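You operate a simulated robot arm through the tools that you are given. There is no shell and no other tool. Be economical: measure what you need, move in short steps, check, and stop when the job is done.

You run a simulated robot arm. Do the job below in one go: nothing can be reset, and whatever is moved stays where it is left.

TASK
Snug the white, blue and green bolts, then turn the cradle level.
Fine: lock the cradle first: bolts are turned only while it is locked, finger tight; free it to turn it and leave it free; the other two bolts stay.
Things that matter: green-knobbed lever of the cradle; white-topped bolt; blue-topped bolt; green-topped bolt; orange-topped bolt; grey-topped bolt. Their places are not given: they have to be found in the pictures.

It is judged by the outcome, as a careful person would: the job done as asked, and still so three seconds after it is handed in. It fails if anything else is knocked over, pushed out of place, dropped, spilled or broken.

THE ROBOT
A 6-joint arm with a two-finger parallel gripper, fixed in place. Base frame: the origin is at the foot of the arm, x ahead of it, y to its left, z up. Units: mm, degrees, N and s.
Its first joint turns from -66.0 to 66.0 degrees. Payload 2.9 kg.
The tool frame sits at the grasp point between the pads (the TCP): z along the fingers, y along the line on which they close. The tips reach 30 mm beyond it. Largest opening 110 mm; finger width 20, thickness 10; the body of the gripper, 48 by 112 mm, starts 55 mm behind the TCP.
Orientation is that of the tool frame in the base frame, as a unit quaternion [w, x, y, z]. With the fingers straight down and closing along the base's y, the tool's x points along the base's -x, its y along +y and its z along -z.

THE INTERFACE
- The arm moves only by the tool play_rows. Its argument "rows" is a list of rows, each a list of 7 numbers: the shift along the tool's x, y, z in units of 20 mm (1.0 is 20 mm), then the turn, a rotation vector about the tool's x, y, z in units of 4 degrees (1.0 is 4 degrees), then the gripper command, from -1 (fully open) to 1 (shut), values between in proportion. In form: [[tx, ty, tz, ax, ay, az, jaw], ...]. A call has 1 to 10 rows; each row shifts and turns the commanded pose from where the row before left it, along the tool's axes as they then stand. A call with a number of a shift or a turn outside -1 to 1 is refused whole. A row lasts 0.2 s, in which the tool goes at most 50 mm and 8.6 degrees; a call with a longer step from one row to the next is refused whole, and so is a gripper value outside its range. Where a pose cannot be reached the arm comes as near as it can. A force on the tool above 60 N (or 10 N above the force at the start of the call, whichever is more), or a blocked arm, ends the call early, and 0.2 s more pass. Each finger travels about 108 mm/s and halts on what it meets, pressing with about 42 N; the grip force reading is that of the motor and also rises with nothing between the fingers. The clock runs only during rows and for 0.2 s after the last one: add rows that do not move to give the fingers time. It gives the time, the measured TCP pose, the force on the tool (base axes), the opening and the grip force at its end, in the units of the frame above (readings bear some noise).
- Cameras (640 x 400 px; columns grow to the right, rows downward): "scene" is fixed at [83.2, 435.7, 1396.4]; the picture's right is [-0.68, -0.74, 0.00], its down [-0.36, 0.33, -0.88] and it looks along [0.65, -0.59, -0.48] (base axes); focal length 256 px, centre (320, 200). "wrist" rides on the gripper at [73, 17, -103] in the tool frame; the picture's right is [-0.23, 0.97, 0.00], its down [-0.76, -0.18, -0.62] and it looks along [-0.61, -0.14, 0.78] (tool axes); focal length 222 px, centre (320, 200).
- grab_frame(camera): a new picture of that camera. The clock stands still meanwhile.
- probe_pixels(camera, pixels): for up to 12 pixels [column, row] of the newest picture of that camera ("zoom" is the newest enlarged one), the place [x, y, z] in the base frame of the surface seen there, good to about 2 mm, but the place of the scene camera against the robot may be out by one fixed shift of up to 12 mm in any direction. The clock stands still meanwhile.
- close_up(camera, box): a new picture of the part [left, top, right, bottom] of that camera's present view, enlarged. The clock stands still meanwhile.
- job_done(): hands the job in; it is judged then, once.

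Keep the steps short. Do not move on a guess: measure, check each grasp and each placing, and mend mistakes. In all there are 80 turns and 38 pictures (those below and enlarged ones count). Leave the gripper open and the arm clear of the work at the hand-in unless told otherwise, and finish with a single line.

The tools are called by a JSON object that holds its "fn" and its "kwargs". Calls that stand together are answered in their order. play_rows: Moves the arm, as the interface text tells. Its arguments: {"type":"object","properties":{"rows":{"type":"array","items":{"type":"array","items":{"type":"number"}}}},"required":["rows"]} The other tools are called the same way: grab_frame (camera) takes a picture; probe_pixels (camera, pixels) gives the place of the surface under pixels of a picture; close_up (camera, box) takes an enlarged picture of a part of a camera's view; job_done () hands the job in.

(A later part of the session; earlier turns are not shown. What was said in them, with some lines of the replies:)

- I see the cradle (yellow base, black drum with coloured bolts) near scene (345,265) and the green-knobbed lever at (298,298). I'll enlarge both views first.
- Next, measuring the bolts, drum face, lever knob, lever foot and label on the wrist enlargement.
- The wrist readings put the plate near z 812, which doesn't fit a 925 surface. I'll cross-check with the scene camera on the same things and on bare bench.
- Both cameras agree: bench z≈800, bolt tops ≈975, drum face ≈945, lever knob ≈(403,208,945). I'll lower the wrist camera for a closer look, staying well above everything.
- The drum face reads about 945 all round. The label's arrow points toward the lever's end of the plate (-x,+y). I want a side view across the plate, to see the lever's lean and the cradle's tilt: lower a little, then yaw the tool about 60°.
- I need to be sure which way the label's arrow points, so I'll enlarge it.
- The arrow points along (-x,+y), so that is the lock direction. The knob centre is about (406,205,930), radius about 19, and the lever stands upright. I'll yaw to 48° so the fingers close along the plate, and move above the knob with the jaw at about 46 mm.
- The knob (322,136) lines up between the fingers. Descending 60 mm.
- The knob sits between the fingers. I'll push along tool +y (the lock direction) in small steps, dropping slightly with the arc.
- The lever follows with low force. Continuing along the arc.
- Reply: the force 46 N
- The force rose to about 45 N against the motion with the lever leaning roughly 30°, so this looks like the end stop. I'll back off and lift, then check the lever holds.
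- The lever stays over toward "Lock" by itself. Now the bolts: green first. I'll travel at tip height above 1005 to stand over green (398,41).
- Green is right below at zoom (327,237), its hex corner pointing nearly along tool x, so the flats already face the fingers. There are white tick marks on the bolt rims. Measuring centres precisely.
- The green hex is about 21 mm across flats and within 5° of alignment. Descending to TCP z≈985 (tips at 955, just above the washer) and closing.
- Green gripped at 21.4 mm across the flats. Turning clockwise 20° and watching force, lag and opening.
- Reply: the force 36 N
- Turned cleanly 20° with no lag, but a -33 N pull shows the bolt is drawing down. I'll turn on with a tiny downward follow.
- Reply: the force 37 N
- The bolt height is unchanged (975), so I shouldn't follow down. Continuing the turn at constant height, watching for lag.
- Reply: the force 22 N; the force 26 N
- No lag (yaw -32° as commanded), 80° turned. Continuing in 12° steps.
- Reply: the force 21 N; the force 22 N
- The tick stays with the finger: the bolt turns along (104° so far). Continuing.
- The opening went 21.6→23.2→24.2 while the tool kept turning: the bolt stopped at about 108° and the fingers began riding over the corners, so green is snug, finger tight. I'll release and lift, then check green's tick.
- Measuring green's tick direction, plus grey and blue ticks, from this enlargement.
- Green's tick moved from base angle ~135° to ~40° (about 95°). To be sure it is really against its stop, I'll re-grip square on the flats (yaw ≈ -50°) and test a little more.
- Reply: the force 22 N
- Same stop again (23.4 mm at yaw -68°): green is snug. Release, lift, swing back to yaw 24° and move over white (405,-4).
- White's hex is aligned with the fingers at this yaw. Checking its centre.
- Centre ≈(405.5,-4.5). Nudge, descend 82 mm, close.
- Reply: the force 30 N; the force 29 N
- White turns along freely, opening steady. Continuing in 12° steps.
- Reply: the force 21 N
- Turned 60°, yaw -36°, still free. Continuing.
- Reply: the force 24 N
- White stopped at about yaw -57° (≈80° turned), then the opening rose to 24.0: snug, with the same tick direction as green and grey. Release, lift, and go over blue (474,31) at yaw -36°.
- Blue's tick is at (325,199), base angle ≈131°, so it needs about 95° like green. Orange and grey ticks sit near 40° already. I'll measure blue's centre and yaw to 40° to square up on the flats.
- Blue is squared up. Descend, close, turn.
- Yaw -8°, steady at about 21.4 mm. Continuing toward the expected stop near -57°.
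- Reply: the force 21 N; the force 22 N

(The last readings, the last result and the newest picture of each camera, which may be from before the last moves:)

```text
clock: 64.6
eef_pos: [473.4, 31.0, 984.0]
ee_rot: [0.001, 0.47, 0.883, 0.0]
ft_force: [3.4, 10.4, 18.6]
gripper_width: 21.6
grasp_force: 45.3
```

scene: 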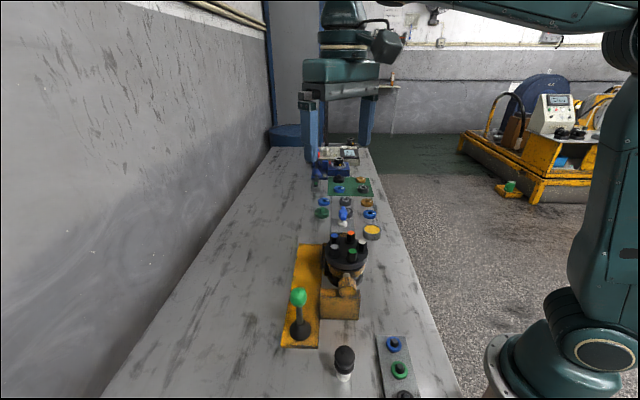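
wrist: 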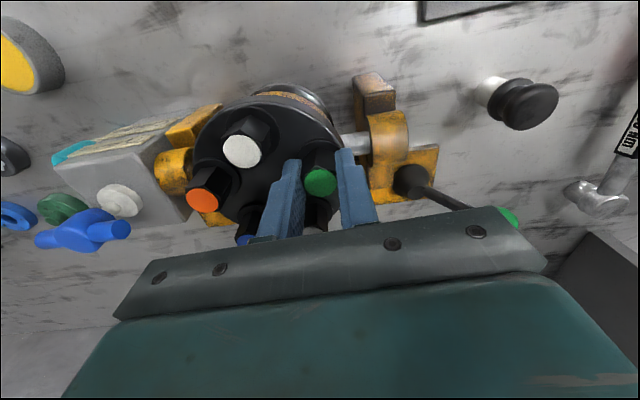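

{"fn": "play_rows", "kwargs": {"rows": [[0, 0, 0, 0, 0, 1, 1], [0, 0, 0, 0, 0, 1, 1]]}}

{"fn": "play_rows", "kwargs": {"rows": [[0, 0, 0, 0, 0, 1, 1], [0, 0, 0, 0, 0, 1, 1]]}}

```text
clock: 65.2
eef_pos: [474.7, 31.1, 983.9]
ee_rot: [0.0, 0.53, 0.848, 0.001]
ft_force: [6.5, 10.8, 8.3]
gripper_width: 23.0
grasp_force: 45.2
```

```text
clock: 65.8
eef_pos: [474.3, 30.0, 984.8]
ee_rot: [0.0, 0.59, 0.808, 0.0]
ft_force: [6.1, 4.8, 0.0]
gripper_width: 23.9
grasp_force: 44.9
```

Blue rode over at the same place (23.9 mm): snug. Release, lift higher, and start turning back toward yaw 48° for the lever.

{"fn": "play_rows", "kwargs": {"rows": [[0, 0, 0, 0, 0, 0, 0.6], [0, 0, 0, 0, 0, 0, 0.3], [0, 0, -0.8, 0, 0, 0, 0.3], [0, 0, -0.8, 0, 0, 0, 0.3], [0, 0, -0.8, 0, 0, 0, 0.3], [0, 0, -0.8, 0, 0, 0, 0.3], [-0.5, 0, -0.8, 0, 0, -1, 0.3], [-0.5, 0, -1, 0, 0, -1, 0.3], [0, 0, -1, 0, 0, -1, 0.3], [0, 0, -1, 0, 0, -1, 0.3]]}}

{"fn": "play_rows", "kwargs": {"rows": [[0, 0, 0, 0, 0, -1, 0.3], [0, 0, 0, 0, 0, -1, 0.3], [0, 0, 0, 0, 0, -1, 0.3], [0, 0, 0, 0, 0, -1, 0.3], [0, 0, 0, 0, 0, -1, 0.3], [0, 0, 0, 0, 0, -1, 0.3], [0, 0, 0, 0, 0, -1, 0.3], [0, 0, 0, 0, 0, -1, 0.3], [0, 0, 0, 0, 0, -1, 0.3], [0, 0, 0, 0, 0, -1, 0.3]]}}

{"fn": "play_rows", "kwargs": {"rows": [[0, 0, 0, 0, 0, -1, 0.3], [0, 0, 0, 0, 0, -1, 0.3], [0, 0, 0, 0, 0, -1, 0.3], [0, 0, 0, 0, 0, -1, 0.3], [0, 0, 0, 0, 0, -1, 0.3], [0, 0, 0, 0, 0, -1, 0.3], [0, 0, 0, 0, 0, -1, 0.3], [0, 0, 0, 0, 0, -1, 0.3], [0, 0, 0, 0, 0, -1, 0.3], [0, 0, 0, 0, 0, -1, 0.3]]}}

{"fn": "play_rows", "kwargs": {"rows": [[0, 0, 0, 0, 0, -1, 0.3], [0, 0, 0, 0, 0, -1, 0.3], [0, 0, 0, 0, 0, -1, 0.3], [0, 0, 0, 0, 0, -1, 0.3], [0, 0, 0, 0, 0, -1, 0.3], [0, 0, 0, 0, 0, -1, 0.3], [0.5, 0, 0, 0, 0, 0, 0.3], [0.5, 0, 0, 0, 0, 0, 0.3], [0.5, 0, 0, 0, 0, 0, 0.3]]}}

{"fn": "grab_frame", "kwargs": {"camera": "wrist"}}

```text
clock: 68.0
eef_pos: [478.8, 13.7, 1125.6]
ee_rot: [0.001, 0.469, 0.883, -0.001]
ft_force: [-0.4, -0.1, -0.6]
gripper_width: 38.4
grasp_force: 0.1
```

```text
clock: 70.2
eef_pos: [481.3, 11.9, 1124.7]
ee_rot: [0.0, 0.138, 0.99, 0.0]
ft_force: [-0.1, 0.1, -0.6]
gripper_width: 38.4
grasp_force: 0.1
```

```text
clock: 72.4
eef_pos: [481.1, 11.1, 1124.5]
ee_rot: [0.0, -0.209, 0.978, 0.0]
ft_force: [-0.2, -0.1, 0.3]
gripper_width: 38.6
grasp_force: 0.1
```

```text
clock: 74.4
eef_pos: [460.4, -10.9, 1125.5]
ee_rot: [0.0, -0.406, 0.914, 0.0]
ft_force: [0.2, -0.4, -0.2]
gripper_width: 38.5
grasp_force: 0.0
```

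```text
11 pictures are left
```

wrist: 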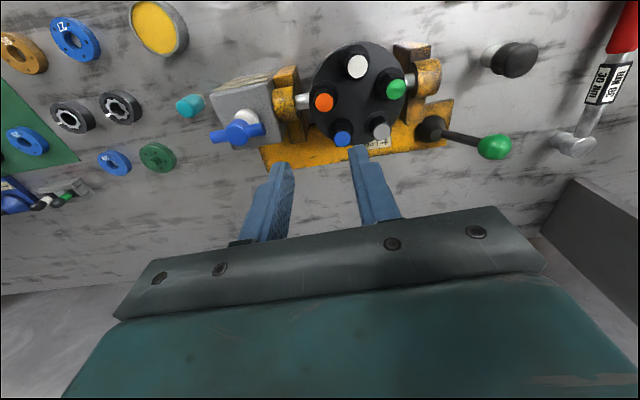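

All five ticks now agree. Before unlocking I want to see what "level" needs. The face has measured nearly level so far, so I'll look closely at the cradle from both cameras.

{"fn": "close_up", "kwargs": {"camera": "wrist", "box": [205, 20, 465, 180]}}

{"fn": "close_up", "kwargs": {"camera": "scene", "box": [305, 215, 385, 325]}}

```text
2.46 times, centred on (335, 100) of wrist
```

zoom: 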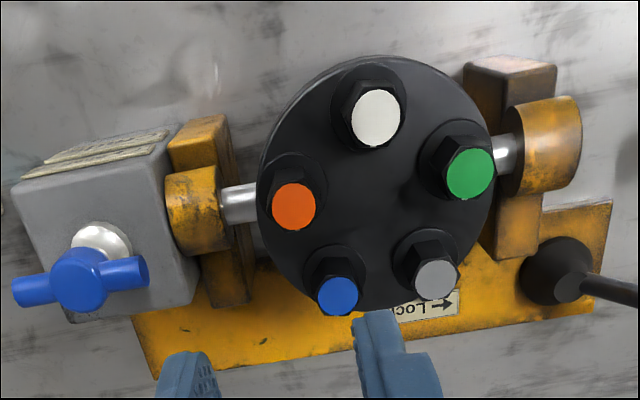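

```text
3.64 times, centred on (345, 270) of scene
```

zoom: 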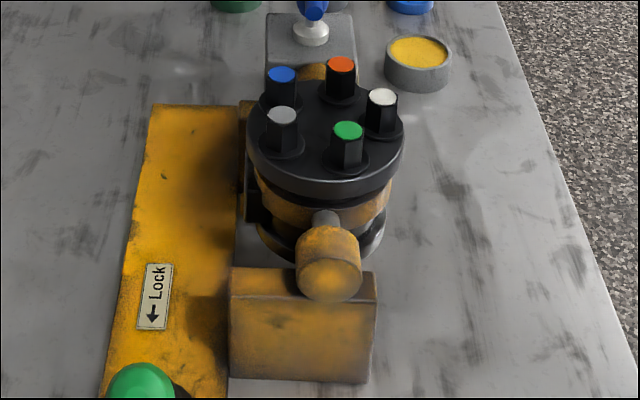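

There is also a grey box with a blue T-handle beside the far trunnion. I'll fit the drum face plane from many probes and read the box's labels.

{"fn": "probe_pixels", "kwargs": {"camera": "wrist", "pixels": [[335, 56], [380, 51], [327, 72], [345, 52], [372, 48], [355, 96], [352, 108], [361, 114], [357, 136], [319, 122], [400, 112], [326, 118]]}}

{"fn": "close_up", "kwargs": {"camera": "wrist", "box": [205, 62, 285, 150]}}

```text
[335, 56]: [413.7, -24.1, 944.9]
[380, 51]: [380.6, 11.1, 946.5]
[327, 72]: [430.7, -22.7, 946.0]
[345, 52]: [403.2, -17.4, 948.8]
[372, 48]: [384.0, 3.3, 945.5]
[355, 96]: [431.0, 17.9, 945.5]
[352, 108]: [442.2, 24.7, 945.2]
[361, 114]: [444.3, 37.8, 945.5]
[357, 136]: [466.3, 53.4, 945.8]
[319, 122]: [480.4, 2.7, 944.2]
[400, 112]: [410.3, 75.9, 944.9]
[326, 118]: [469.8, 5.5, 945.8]
```

```text
4.55 times, centred on (245, 106) of wrist
```

zoom: 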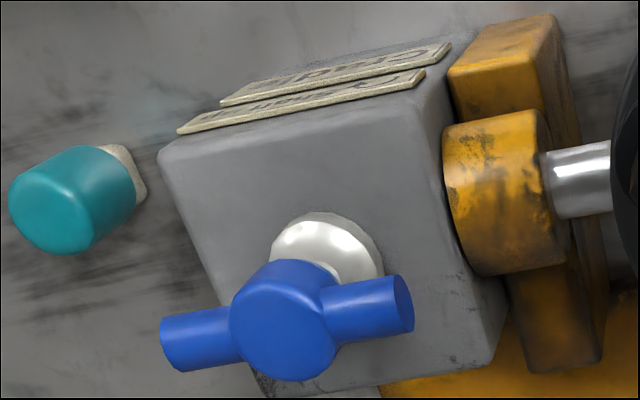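

The face is level at 945.5 everywhere. The grey box by the cradle has two label strips on its arm-facing side, and the visible letters look like "CRADLE". I must read them before deciding. Locating them.

{"fn": "probe_pixels", "kwargs": {"camera": "zoom", "pixels": [[190, 128], [415, 80], [230, 100], [440, 50], [300, 160], [280, 320], [180, 345], [400, 300], [330, 250], [440, 330], [500, 180], [580, 180]]}}

```text
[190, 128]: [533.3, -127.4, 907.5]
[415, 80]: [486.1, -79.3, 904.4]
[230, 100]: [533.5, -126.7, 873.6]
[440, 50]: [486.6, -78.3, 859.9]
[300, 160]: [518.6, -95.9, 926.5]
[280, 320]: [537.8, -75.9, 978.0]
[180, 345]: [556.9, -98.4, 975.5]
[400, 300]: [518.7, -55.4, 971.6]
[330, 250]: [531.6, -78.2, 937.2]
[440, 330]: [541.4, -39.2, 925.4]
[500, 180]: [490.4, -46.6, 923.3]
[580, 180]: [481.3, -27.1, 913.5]
```

To read the labels I'll bring the camera to the arm side: first across at the present height, then down over bare bench.

{"fn": "play_rows", "kwargs": {"rows": [[0, 0, 0, 0, 0, -1, 0.3], [0, 0, 0, 0, 0, -1, 0.3], [0, 0, 0, 0, 0, -1, 0.3], [0.93, -0.175, 0, 0, 0, 0, 0.3], [0.93, -0.175, 0, 0, 0, 0, 0.3], [0.93, -0.175, 0, 0, 0, 0, 0.3], [0.93, -0.175, 0, 0, 0, 0, 0.3], [0.93, -0.175, 0, 0, 0, 0, 0.3], [0.93, -0.175, 0, 0, 0, 0, 0.3], [0.93, -0.175, 0, 0, 0, 0, 0.3]]}}

{"fn": "play_rows", "kwargs": {"rows": [[0.93, -0.175, 0.5, 0, 0, 0, 0.3], [0.93, -0.175, 1, 0, 0, 0, 0.3], [0.93, -0.175, 1, 0, 0, 0, 0.3], [0.93, -0.175, 1, 0, 0, 0, 0.3], [0.93, -0.175, 1, 0, 0, 0, 0.3], [0, 0, 1, 0, 0, 0, 0.3], [0, 0, 1, 0, 0, 0, 0.3], [0, 0, 1, 0, 0, 0, 0.3], [0, 0, 0.8, 0, 0, 0, 0.3]]}}

{"fn": "grab_frame", "kwargs": {"camera": "wrist"}}

```text
clock: 76.6
eef_pos: [418.4, -135.8, 1126.6]
ee_rot: [0.0, -0.5, 0.866, -0.001]
ft_force: [0.4, -0.5, -0.7]
gripper_width: 38.4
grasp_force: 0.0
```

```text
clock: 78.6
eef_pos: [387.4, -224.4, 957.2]
ee_rot: [0.0, -0.5, 0.866, 0.0]
ft_force: [-0.3, -0.1, -0.1]
gripper_width: 38.5
grasp_force: 0.1
```

```text
7 pictures are left
```

wrist: 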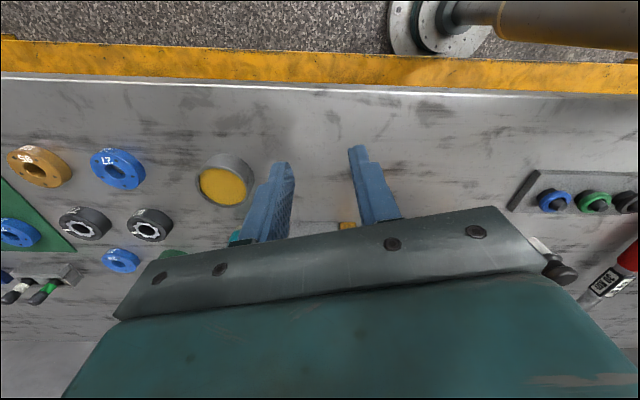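

The camera is mounted so its upper image looks steeply down, so the label needs a tilted tool. I'll move toward the box, staying ~70 mm clear, and tilt 40° to look at its side.

{"fn": "play_rows", "kwargs": {"rows": [[-0.84, -0.16, -0.32, 0, 0, 0, 0.3], [-0.84, -0.16, -0.32, 0, 0, 0, 0.3], [-0.84, -0.16, -0.32, 0, 0, 0, 0.3], [-0.84, -0.16, -0.32, 0, 0, 0, 0.3], [-0.84, -0.16, -0.32, 0, 0, 0, 0.3]]}}

{"fn": "play_rows", "kwargs": {"rows": [[0, 0, 0, 0, -1, 0, 0.3], [0, 0, 0, 0, -1, 0, 0.3], [0, 0, 0, 0, -1, 0, 0.3], [0, 0, 0, 0, -1, 0, 0.3], [0, 0, 0, 0, -1, 0, 0.3], [0, 0, 0, 0, -1, 0, 0.3], [0, 0, 0, 0, -1, 0, 0.3], [0, 0, 0, 0, -1, 0, 0.3], [0, 0, 0, 0, -1, 0, 0.3], [0, 0, 0, 0, -1, 0, 0.3]]}}

{"fn": "close_up", "kwargs": {"camera": "wrist", "box": [210, 50, 430, 190]}}

```text
clock: 79.8
eef_pos: [443.5, -160.2, 991.3]
ee_rot: [-0.001, -0.5, 0.866, 0.001]
ft_force: [0.2, -0.7, 0.1]
gripper_width: 38.4
grasp_force: 0.0
```

```text
clock: 82.0
eef_pos: [441.1, -160.9, 990.2]
ee_rot: [0.297, -0.47, 0.814, 0.171]
ft_force: [-0.2, 0.0, 0.7]
gripper_width: 38.5
grasp_force: 0.0
```

```text
2.86 times, centred on (320, 120) of wrist
```

zoom: 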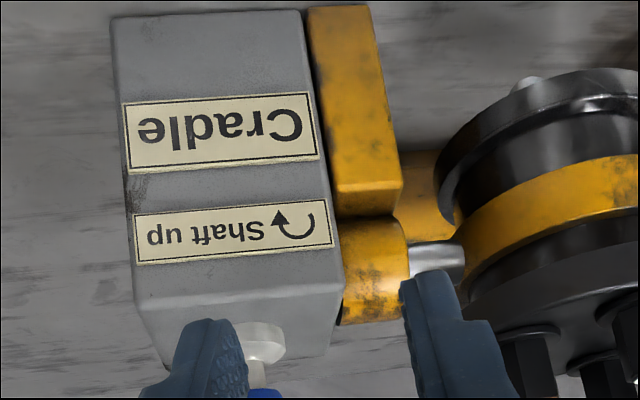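

The box reads "Cradle" and "⟲ Shaft up": the blue T-handle turns the cradle. The drum's shaft stub hangs straight down now, so level means the shaft horizontal. I'll enlarge the arrow to get its sense right.

{"fn": "close_up", "kwargs": {"camera": "wrist", "box": [253, 118, 327, 146]}}

{"fn": "probe_pixels", "kwargs": {"camera": "wrist", "pixels": [[392, 80], [370, 100], [400, 115], [375, 125], [420, 150], [385, 140], [300, 170], [427, 80]]}}

```text
8.65 times, centred on (290, 132) of wrist
```

zoom: 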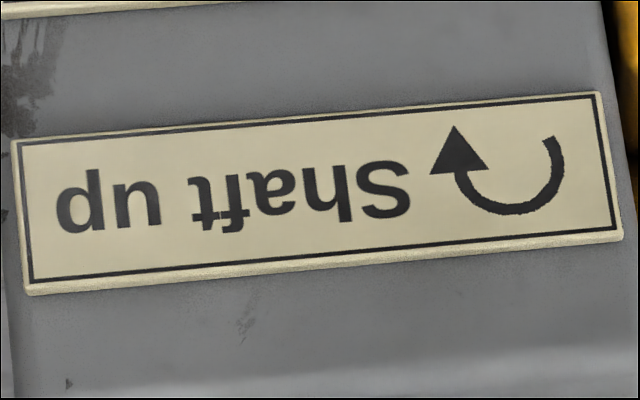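

```text
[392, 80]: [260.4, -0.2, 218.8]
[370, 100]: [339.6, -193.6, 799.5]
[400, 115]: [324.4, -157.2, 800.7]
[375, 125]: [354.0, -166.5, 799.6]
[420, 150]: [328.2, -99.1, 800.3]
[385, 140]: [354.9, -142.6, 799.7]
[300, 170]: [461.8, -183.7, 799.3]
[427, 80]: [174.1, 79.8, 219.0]
```

The arrow runs clockwise, so the T-handle goes clockwise seen from above for shaft up. First I free the cradle: untilt while backing up, return to yaw 48°, then across to the lever.

{"fn": "play_rows", "kwargs": {"rows": [[0, 0, -0.4, 0, 1, 0, 0.3], [0, 0, -0.4, 0, 1, 0, 0.3], [0, 0, -0.4, 0, 1, 0, 0.3], [0, 0, -0.4, 0, 1, 0, 0.3], [0, 0, -0.4, 0, 1, 0, 0.3], [0, 0, -0.4, 0, 1, 0, 0.3], [0, 0, -0.4, 0, 1, 0, 0.3], [0, 0, -0.4, 0, 1, 0, 0.3], [0, 0, -0.4, 0, 1, 0, 0.3], [0, 0, -0.4, 0, 1, 0, 0.3]]}}

{"fn": "play_rows", "kwargs": {"rows": [[0, 0, 0, 0, 0, 1, 0], [0, 0, 0, 0, 0, 1, 0], [0, 0, 0, 0, 0, 1, -0.1]]}}

```text
clock: 84.2
eef_pos: [426.4, -186.2, 1063.6]
ee_rot: [0.0, -0.5, 0.866, 0.0]
ft_force: [0.4, 0.0, -0.2]
gripper_width: 38.4
grasp_force: 0.1
```

```text
clock: 85.0
eef_pos: [427.7, -185.8, 1063.2]
ee_rot: [0.0, -0.406, 0.914, -0.001]
ft_force: [-0.3, 0.1, 0.2]
gripper_width: 60.4
grasp_force: 0.1
```

{"fn": "play_rows", "kwargs": {"rows": [[-0.776, 0.935, 0, 0, 0, 0, -0.1], [-0.776, 0.935, 0, 0, 0, 0, -0.1], [-0.776, 0.935, 0, 0, 0, 0, -0.1], [-0.776, 0.935, 0, 0, 0, 0, -0.1], [-0.776, 0.935, 0, 0, 0, 0, -0.1], [-0.776, 0.935, 0, 0, 0, 0, -0.1], [-0.776, 0.935, 0, 0, 0, 0, -0.1], [-0.776, 0.935, 0, 0, 0, 0, -0.1], [-0.776, 0.935, 0, 0, 0, 0, -0.1]]}}

{"fn": "play_rows", "kwargs": {"rows": [[-0.776, 0.935, 0, 0, 0, 0, -0.1], [-0.776, 0.935, 0, 0, 0, 0, -0.1], [-0.776, 0.935, 0, 0, 0, 0, -0.1], [-0.776, 0.935, 0, 0, 0, 0, -0.1], [-0.776, 0.935, 0, 0, 0, 0, -0.1], [-0.776, 0.935, 0, 0, 0, 0, -0.1], [-0.776, 0.935, 0, 0, 0, 0, -0.1], [-0.776, 0.935, 0, 0, 0, 0, -0.1], [-0.776, 0.935, 0, 0, 0, 0, -0.1]]}}

{"fn": "grab_frame", "kwargs": {"camera": "wrist"}}

{"fn": "probe_pixels", "kwargs": {"camera": "wrist", "pixels": [[318, 125], [318, 120], [315, 130], [318, 140]]}}

```text
clock: 87.0
eef_pos: [395.0, 29.4, 1064.9]
ee_rot: [0.001, -0.406, 0.914, -0.001]
ft_force: [-0.5, -0.2, 0.3]
gripper_width: 60.2
grasp_force: 0.1
```

```text
clock: 89.0
eef_pos: [363.9, 245.0, 1063.1]
ee_rot: [0.001, -0.406, 0.914, 0.0]
ft_force: [0.5, -1.0, -0.2]
gripper_width: 60.4
grasp_force: 0.1
```

```text
4 pictures are left
```

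wrist: 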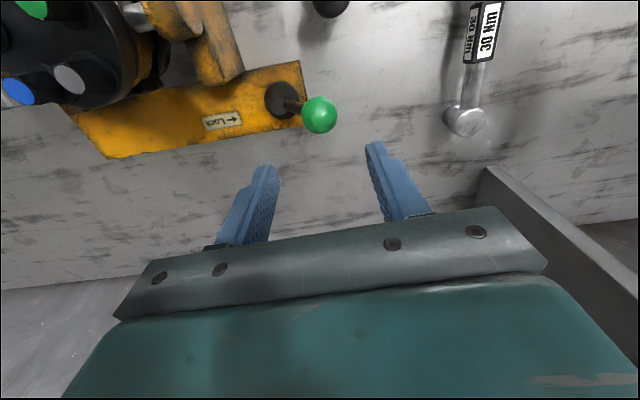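

```text
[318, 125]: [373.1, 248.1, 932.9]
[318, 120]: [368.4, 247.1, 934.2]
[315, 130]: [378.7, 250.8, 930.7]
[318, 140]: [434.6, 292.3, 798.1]
```

The knob centre is about (369,248,917), well between the open fingers. Descend to z≈940, then push back along tool -y.

{"fn": "play_rows", "kwargs": {"rows": [[0, 0, 1, 0, 0, 0, -0.1], [0, 0, 1, 0, 0, 0, -0.1], [0, 0, 1, 0, 0, 0, -0.1], [0, 0, 1, 0, 0, 0, -0.1], [0, 0, 1, 0, 0, 0, -0.1], [0, 0, 1, 0, 0, 0, -0.1], [0, 0, 0.15, 0, 0, 0, -0.1]]}}

{"fn": "play_rows", "kwargs": {"rows": [[0, -0.5, -0.05, 0, 0, 0, -0.1], [0, -0.5, -0.1, 0, 0, 0, -0.1], [0, -0.5, -0.15, 0, 0, 0, -0.1], [0, -0.5, -0.15, 0, 0, 0, -0.1]]}}

{"fn": "play_rows", "kwargs": {"rows": [[0, -0.5, -0.1, 0, 0, 0, -0.1], [0, -0.5, -0.1, 0, 0, 0, -0.1], [0, -0.25, 0, 0, 0, 0, -0.1]]}}

```text
clock: 90.6
eef_pos: [365.2, 247.0, 937.2]
ee_rot: [0.0, -0.406, 0.914, 0.001]
ft_force: [0.3, 0.4, 0.0]
gripper_width: 60.3
grasp_force: 0.1
```

```text
clock: 91.6
eef_pos: [393.5, 222.3, 947.4]
ee_rot: [0.0, -0.407, 0.914, -0.001]
ft_force: [-2.1, 1.4, 1.5]
gripper_width: 62.2
grasp_force: 1.8
```

```text
clock: 92.4
eef_pos: [412.8, 203.5, 953.9]
ee_rot: [0.001, -0.407, 0.914, -0.001]
ft_force: [-0.4, -0.3, 0.1]
gripper_width: 60.3
grasp_force: 0.1
```

{"fn": "play_rows", "kwargs": {"rows": [[0, -0.25, 0, 0, 0, 0, -0.1], [0, -0.25, 0, 0, 0, 0, -0.1]]}}

{"fn": "play_rows", "kwargs": {"rows": [[0, -0.25, 0, 0, 0, 0, -0.1], [0, -0.25, 0, 0, 0, 0, -0.1]]}}

```text
clock: 93.0
eef_pos: [417.6, 199.2, 953.1]
ee_rot: [0.0, -0.408, 0.913, 0.001]
ft_force: [-7.1, 10.6, 3.0]
gripper_width: 66.6
grasp_force: 6.2
```

```text
clock: 93.6
eef_pos: [422.4, 193.5, 953.8]
ee_rot: [-0.002, -0.412, 0.911, 0.003]
ft_force: [-22.4, 26.6, 3.2]
gripper_width: 77.8
grasp_force: 17.6
```

Force rose and the finger was pushed wide: the lever is back at its upright (free) stop, where it started. Back off, lift, and travel to above the blue T-handle (538,-77).

{"fn": "play_rows", "kwargs": {"rows": [[0, 0.7, 0, 0, 0, 0, -0.1], [0, 0, -0.9, 0, 0, 0, -0.1], [0, 0, -1, 0, 0, 0, -0.1], [0, 0, -1, 0, 0, 0, 0.3], [0, 0, -1, 0, 0, 0, 0.3], [0, 0, -1, 0, 0, 0, 0.3], [0, 0, -0.7, 0, 0, 0, 0.3]]}}

{"fn": "play_rows", "kwargs": {"rows": [[0.44, -0.988, 0, 0, 0, 0, 0.3], [0.44, -0.988, 0, 0, 0, 0, 0.3], [0.44, -0.988, 0, 0, 0, 0, 0.3], [0.44, -0.988, 0, 0, 0, 0, 0.3], [0.44, -0.988, 0, 0, 0, 0, 0.3], [0.44, -0.988, 0, 0, 0, 0, 0.3], [0.44, -0.988, 0, 0, 0, 0, 0.3]]}}

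{"fn": "play_rows", "kwargs": {"rows": [[0.44, -0.988, 0, 0, 0, 0, 0.3], [0.44, -0.988, 0, 0, 0, 0, 0.3], [0.44, -0.988, 0, 0, 0, 0, 0.3], [0.44, -0.988, 0, 0, 0, 0, 0.3], [0.44, -0.988, 0, 0, 0, 0, 0.3], [0.44, -0.988, 0, 0, 0, 0, 0.3], [0.44, -0.988, 0, 0, 0, 0, 0.3], [0, 0, 0, 0, 0, -1, 0.3], [0, 0, 0, 0, 0, -1, 0.3], [0, 0, 0, 0, 0, -1, 0.3]]}}

{"fn": "play_rows", "kwargs": {"rows": [[0, 0, 0, 0, 0, -1, 0.3], [0, 0, 0, 0, 0, -1, 0.3], [0, 0, 0, 0, 0, -1, 0.3], [0, 0, 0, 0, 0, -1, 0.3], [0, 0, 0, 0, 0, -1, 0.3], [0, 0, 0, 0, 0, -1, 0.3], [0, 0, 0, 0, 0, -1, 0.3], [0, 0, 0, 0, 0, -1, 0.3]]}}

```text
clock: 95.2
eef_pos: [416.1, 200.7, 1066.8]
ee_rot: [0.0, -0.407, 0.914, 0.0]
ft_force: [0.4, 0.2, -0.7]
gripper_width: 38.7
grasp_force: 0.0
```

```text
clock: 96.8
eef_pos: [478.9, 60.8, 1064.4]
ee_rot: [0.0, -0.407, 0.913, 0.0]
ft_force: [-0.2, -1.7, -0.4]
gripper_width: 38.4
grasp_force: 0.1
```

```text
clock: 99.0
eef_pos: [539.3, -74.8, 1065.3]
ee_rot: [0.0, -0.5, 0.866, 0.0]
ft_force: [-0.3, 0.2, -0.2]
gripper_width: 38.3
grasp_force: 0.1
```

```text
clock: 100.8
eef_pos: [540.0, -76.3, 1065.6]
ee_rot: [0.001, 0.72, -0.694, 0.0]
ft_force: [0.6, -0.6, -0.3]
gripper_width: 38.5
grasp_force: 0.0
```

Yaw 92° reached without trouble; six more steps to 116°, then one look.

{"fn": "play_rows", "kwargs": {"rows": [[0, 0, 0, 0, 0, -1, 0.3], [0, 0, 0, 0, 0, -1, 0.3], [0, 0, 0, 0, 0, -1, 0.3], [0, 0, 0, 0, 0, -1, 0.3], [0, 0, 0, 0, 0, -1, 0.3], [0, 0, 0, 0, 0, -1, 0.3]]}}

{"fn": "grab_frame", "kwargs": {"camera": "wrist"}}

{"fn": "probe_pixels", "kwargs": {"camera": "wrist", "pixels": [[320, 127], [320, 120], [320, 134], [310, 127], [330, 127], [320, 140], [300, 120], [340, 130], [320, 105], [320, 150]]}}

```text
clock: 102.2
eef_pos: [540.3, -77.8, 1065.5]
ee_rot: [0.0, 0.849, -0.529, 0.0]
ft_force: [0.1, -0.3, -0.3]
gripper_width: 38.6
grasp_force: 0.0
```

```text
3 pictures are left
```

wrist: 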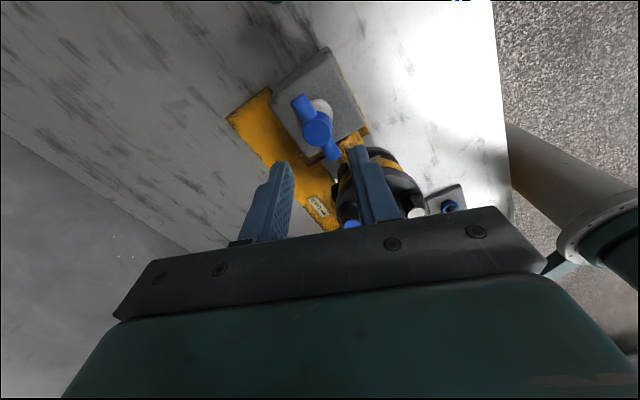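

```text
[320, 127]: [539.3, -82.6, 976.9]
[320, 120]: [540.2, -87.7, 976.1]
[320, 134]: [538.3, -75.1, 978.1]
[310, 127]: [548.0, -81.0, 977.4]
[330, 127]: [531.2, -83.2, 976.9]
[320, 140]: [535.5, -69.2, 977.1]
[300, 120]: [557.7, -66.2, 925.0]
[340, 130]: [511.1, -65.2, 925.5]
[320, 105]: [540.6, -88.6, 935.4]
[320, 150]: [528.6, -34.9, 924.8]
```

The T-handle hub (318,129) is between the fingers with the bar clear of them. Descend to z≈981 (tips ≈951, box top 926) and close on the hub.

{"fn": "play_rows", "kwargs": {"rows": [[0, 0, 0.85, 0, 0, 0, 0.3], [0, 0, 0.85, 0, 0, 0, 0.3], [0, 0, 0.85, 0, 0, 0, 0.3], [0, 0, 0.85, 0, 0, 0, 0.3], [0, 0, 0.8, 0, 0, 0, 0.3], [0, 0, 0, 0, 0, 0, 0.5], [0, 0, 0, 0, 0, 0, 1], [0, 0, 0, 0, 0, 0, 1]]}}

```text
clock: 104.0
eef_pos: [542.0, -76.7, 980.7]
ee_rot: [-0.002, 0.849, -0.528, 0.003]
ft_force: [28.6, 11.8, 0.9]
gripper_width: 27.5
grasp_force: 45.1
```

Closed on the hub at 27.5 mm with a side load, so I'll ease it by 1.6 mm along the closing line, then turn clockwise 12°.

{"fn": "play_rows", "kwargs": {"rows": [[0, -0.08, 0, 0, 0, 0, 1], [0, 0, 0, 0, 0, 0.5, 1], [0, 0, 0, 0, 0, 1, 1], [0, 0, 0, 0, 0, 1, 1]]}}

{"fn": "play_rows", "kwargs": {"rows": [[0, 0, 0, 0, 0, 1, 1], [0, 0, 0, 0, 0, 1, 1], [0, 0, 0, 0, 0, 1, 1]]}}

```text
clock: 105.0
eef_pos: [542.8, -76.1, 980.9]
ee_rot: [0.0, 0.799, -0.601, 0.001]
ft_force: [17.4, 15.4, 3.0]
gripper_width: 27.1
grasp_force: 45.1
```

```text
clock: 105.8
eef_pos: [541.5, -76.1, 981.7]
ee_rot: [0.001, 0.731, -0.682, 0.002]
ft_force: [18.8, 9.0, 0.5]
gripper_width: 27.4
grasp_force: 45.2
```

{"fn": "play_rows", "kwargs": {"rows": [[0, 0, 0, 0, 0, 1, 1], [0, 0, 0, 0, 0, 1, 1], [0, 0, 0, 0, 0, 1, 1]]}}

{"fn": "play_rows", "kwargs": {"rows": [[0, 0, 0, 0, 0, 1, 1], [0, 0, 0, 0, 0, 1, 1], [0, 0, 0, 0, 0, 1, 1]]}}

{"fn": "close_up", "kwargs": {"camera": "scene", "box": [305, 215, 385, 325]}}

```text
clock: 106.6
eef_pos: [541.4, -75.8, 980.2]
ee_rot: [0.0, -0.655, 0.755, 0.0]
ft_force: [10.4, 2.9, 5.5]
gripper_width: 27.1
grasp_force: 44.6
```

```text
clock: 107.4
eef_pos: [541.4, -76.5, 981.3]
ee_rot: [0.001, -0.573, 0.82, -0.001]
ft_force: [12.4, -0.6, 5.1]
gripper_width: 27.2
grasp_force: 45.2
```

```text
3.64 times, centred on (345, 270) of scene
```

zoom: 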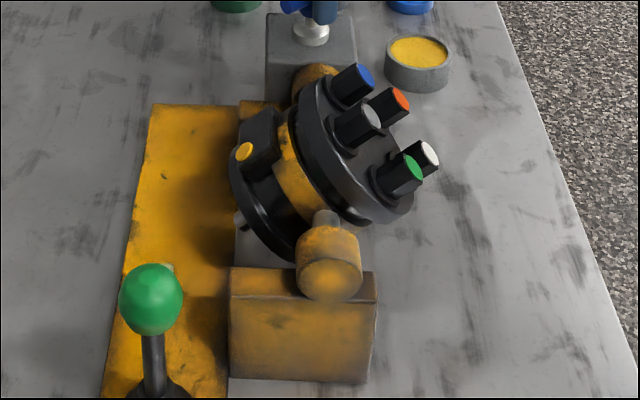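

The handle works: the cradle has tilted with the shaft rising toward level. Measuring the angle from the bolt tops.

{"fn": "probe_pixels", "kwargs": {"camera": "zoom", "pixels": [[366, 76], [402, 99], [373, 115], [431, 153], [414, 168], [367, 77], [402, 100], [372, 117], [431, 155], [413, 170]]}}

```text
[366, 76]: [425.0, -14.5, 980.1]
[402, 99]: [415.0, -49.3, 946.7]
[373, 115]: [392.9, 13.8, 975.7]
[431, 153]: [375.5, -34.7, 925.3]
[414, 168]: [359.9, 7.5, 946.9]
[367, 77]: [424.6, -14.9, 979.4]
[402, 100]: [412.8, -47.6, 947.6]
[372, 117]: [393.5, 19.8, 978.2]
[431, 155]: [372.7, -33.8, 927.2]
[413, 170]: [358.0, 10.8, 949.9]
```

The cradle is at 46.4° for 46° of handle travel, so it runs 1:1. Another 44° brings the shaft level. Continuing in 12° steps.

{"fn": "play_rows", "kwargs": {"rows": [[0, 0, 0, 0, 0, 1, 1], [0, 0, 0, 0, 0, 1, 1], [0, 0, 0, 0, 0, 1, 1]]}}

{"fn": "play_rows", "kwargs": {"rows": [[0, 0, 0, 0, 0, 1, 1], [0, 0, 0, 0, 0, 1, 1], [0, 0, 0, 0, 0, 1, 1]]}}

{"fn": "play_rows", "kwargs": {"rows": [[0, 0, 0, 0, 0, 1, 1], [0, 0, 0, 0, 0, 1, 1], [0, 0, 0, 0, 0, 1, 1]]}}

{"fn": "play_rows", "kwargs": {"rows": [[0, 0, 0, 0, 0, 1, 1], [0, 0, 0, 0, 0, 1, 1], [0, 0, 0, 0, 0, 0, 1]]}}

{"fn": "close_up", "kwargs": {"camera": "scene", "box": [305, 215, 385, 325]}}

```text
clock: 108.2
eef_pos: [541.0, -76.3, 981.0]
ee_rot: [0.001, -0.484, 0.875, 0.0]
ft_force: [7.4, -3.0, 4.9]
gripper_width: 26.8
grasp_force: 44.8
```

```text
clock: 109.0
eef_pos: [541.0, -76.4, 981.4]
ee_rot: [-0.001, -0.39, 0.921, 0.001]
ft_force: [-3.0, 0.6, 4.1]
gripper_width: 27.0
grasp_force: 45.0
```

```text
clock: 109.8
eef_pos: [541.3, -76.1, 980.4]
ee_rot: [-0.001, -0.292, 0.956, -0.001]
ft_force: [-10.8, 1.0, 10.4]
gripper_width: 27.3
grasp_force: 44.9
```

```text
clock: 110.6
eef_pos: [541.1, -76.3, 981.8]
ee_rot: [-0.002, -0.224, 0.975, 0.001]
ft_force: [-20.4, 4.0, 15.8]
gripper_width: 27.2
grasp_force: 44.7
```

```text
3.64 times, centred on (345, 270) of scene
```

zoom: 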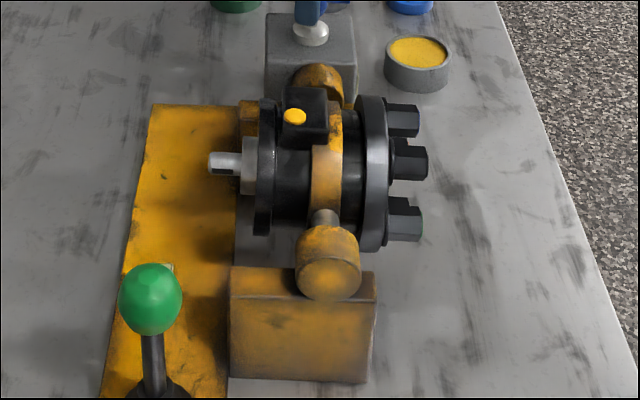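

The shaft looks horizontal. Verifying with probes along the shaft, bolts and the flange.

{"fn": "probe_pixels", "kwargs": {"camera": "zoom", "pixels": [[214, 163], [236, 163], [400, 160], [424, 160], [394, 118], [416, 118], [392, 222], [416, 222], [370, 110], [372, 235], [267, 115], [262, 220]]}}

```text
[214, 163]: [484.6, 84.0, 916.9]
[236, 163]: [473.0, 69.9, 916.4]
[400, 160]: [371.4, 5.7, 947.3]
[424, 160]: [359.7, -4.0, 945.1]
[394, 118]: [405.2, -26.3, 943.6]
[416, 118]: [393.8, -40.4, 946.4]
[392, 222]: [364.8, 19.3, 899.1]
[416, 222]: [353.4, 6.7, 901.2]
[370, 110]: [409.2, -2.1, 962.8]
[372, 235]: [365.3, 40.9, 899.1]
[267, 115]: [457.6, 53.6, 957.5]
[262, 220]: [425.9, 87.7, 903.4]
```

Flange rim top and bottom agree to within about 1°: level. Release the handle, lift straight up and clear, open the gripper.

{"fn": "play_rows", "kwargs": {"rows": [[0, 0, 0, 0, 0, 0, 0.6], [0, 0, 0, 0, 0, 0, 0.3], [0, 0, 0, 0, 0, 0, 0.3], [0, 0, -0.5, 0, 0, 0, 0.3], [0, 0, -0.9, 0, 0, 0, 0.3], [0, 0, -1, 0, 0, 0, 0.3], [0, 0, -1, 0, 0, 0, 0.3], [0, 0, -1, 0, 0, 0, 0.3], [0, 0, -1, 0, 0, 0, 0.3], [0, 0, -1, 0, 0, 0, 0]]}}

{"fn": "play_rows", "kwargs": {"rows": [[0, 0, -1, 0, 0, 0, -1], [0, 0, -1, 0, 0, 0, -1], [0, 0, -1, 0, 0, 0, -1], [0, 0, 0, 0, 0, 0, -1], [0, 0, 0, 0, 0, 0, -1], [0, 0, 0, 0, 0, 0, -1], [0, 0, 0, 0, 0, 0, -1], [0, 0, 0, 0, 0, 0, -1], [0, 0, 0, 0, 0, 0, -1], [0, 0, 0, 0, 0, 0, -1]]}}

{"fn": "close_up", "kwargs": {"camera": "scene", "box": [290, 205, 400, 345]}}

```text
clock: 112.8
eef_pos: [540.5, -76.2, 1108.3]
ee_rot: [0.0, -0.225, 0.974, 0.0]
ft_force: [0.2, 0.0, -0.2]
gripper_width: 55.1
grasp_force: 0.1
```

```text
clock: 115.0
eef_pos: [538.9, -76.6, 1168.7]
ee_rot: [-0.001, -0.225, 0.974, 0.0]
ft_force: [-1.2, 0.2, 0.0]
gripper_width: 109.9
grasp_force: 0.1
```

```text
2.86 times, centred on (345, 275) of scene
```

zoom: 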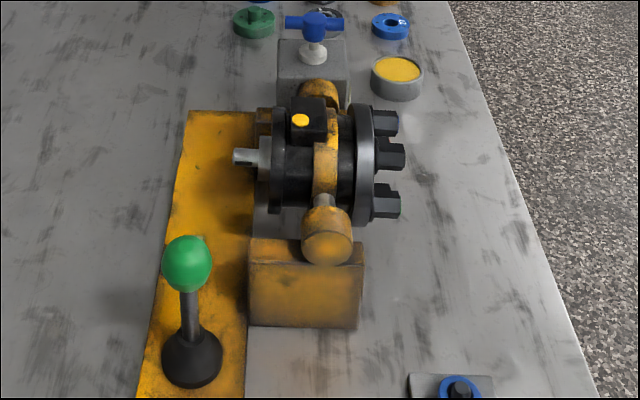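

The cradle stays level, the T-bar sits square across, and the lever is upright (free). One last probe of the flange rim and shaft.

{"fn": "probe_pixels", "kwargs": {"camera": "zoom", "pixels": [[364, 115], [364, 130], [364, 200], [364, 212], [376, 120], [378, 205], [238, 157], [254, 157], [290, 22], [340, 24]]}}

```text
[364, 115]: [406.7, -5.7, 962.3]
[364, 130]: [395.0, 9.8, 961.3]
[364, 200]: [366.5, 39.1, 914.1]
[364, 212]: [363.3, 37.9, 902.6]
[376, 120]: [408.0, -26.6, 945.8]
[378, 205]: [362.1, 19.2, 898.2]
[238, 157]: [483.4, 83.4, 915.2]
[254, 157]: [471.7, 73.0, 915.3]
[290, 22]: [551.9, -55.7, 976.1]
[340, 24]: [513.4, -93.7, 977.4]
```

The shaft is level (z 915.2 and 915.3 along it) and everything is steady. Handing in.

{"fn": "job_done", "kwargs": {}}

```text
The job is handed in.
```

White, blue and green bolts are finger tight, done with the cradle locked; the cradle is then freed, turned level (shaft horizontal to within about 2°) and left free; orange and grey were not touched.
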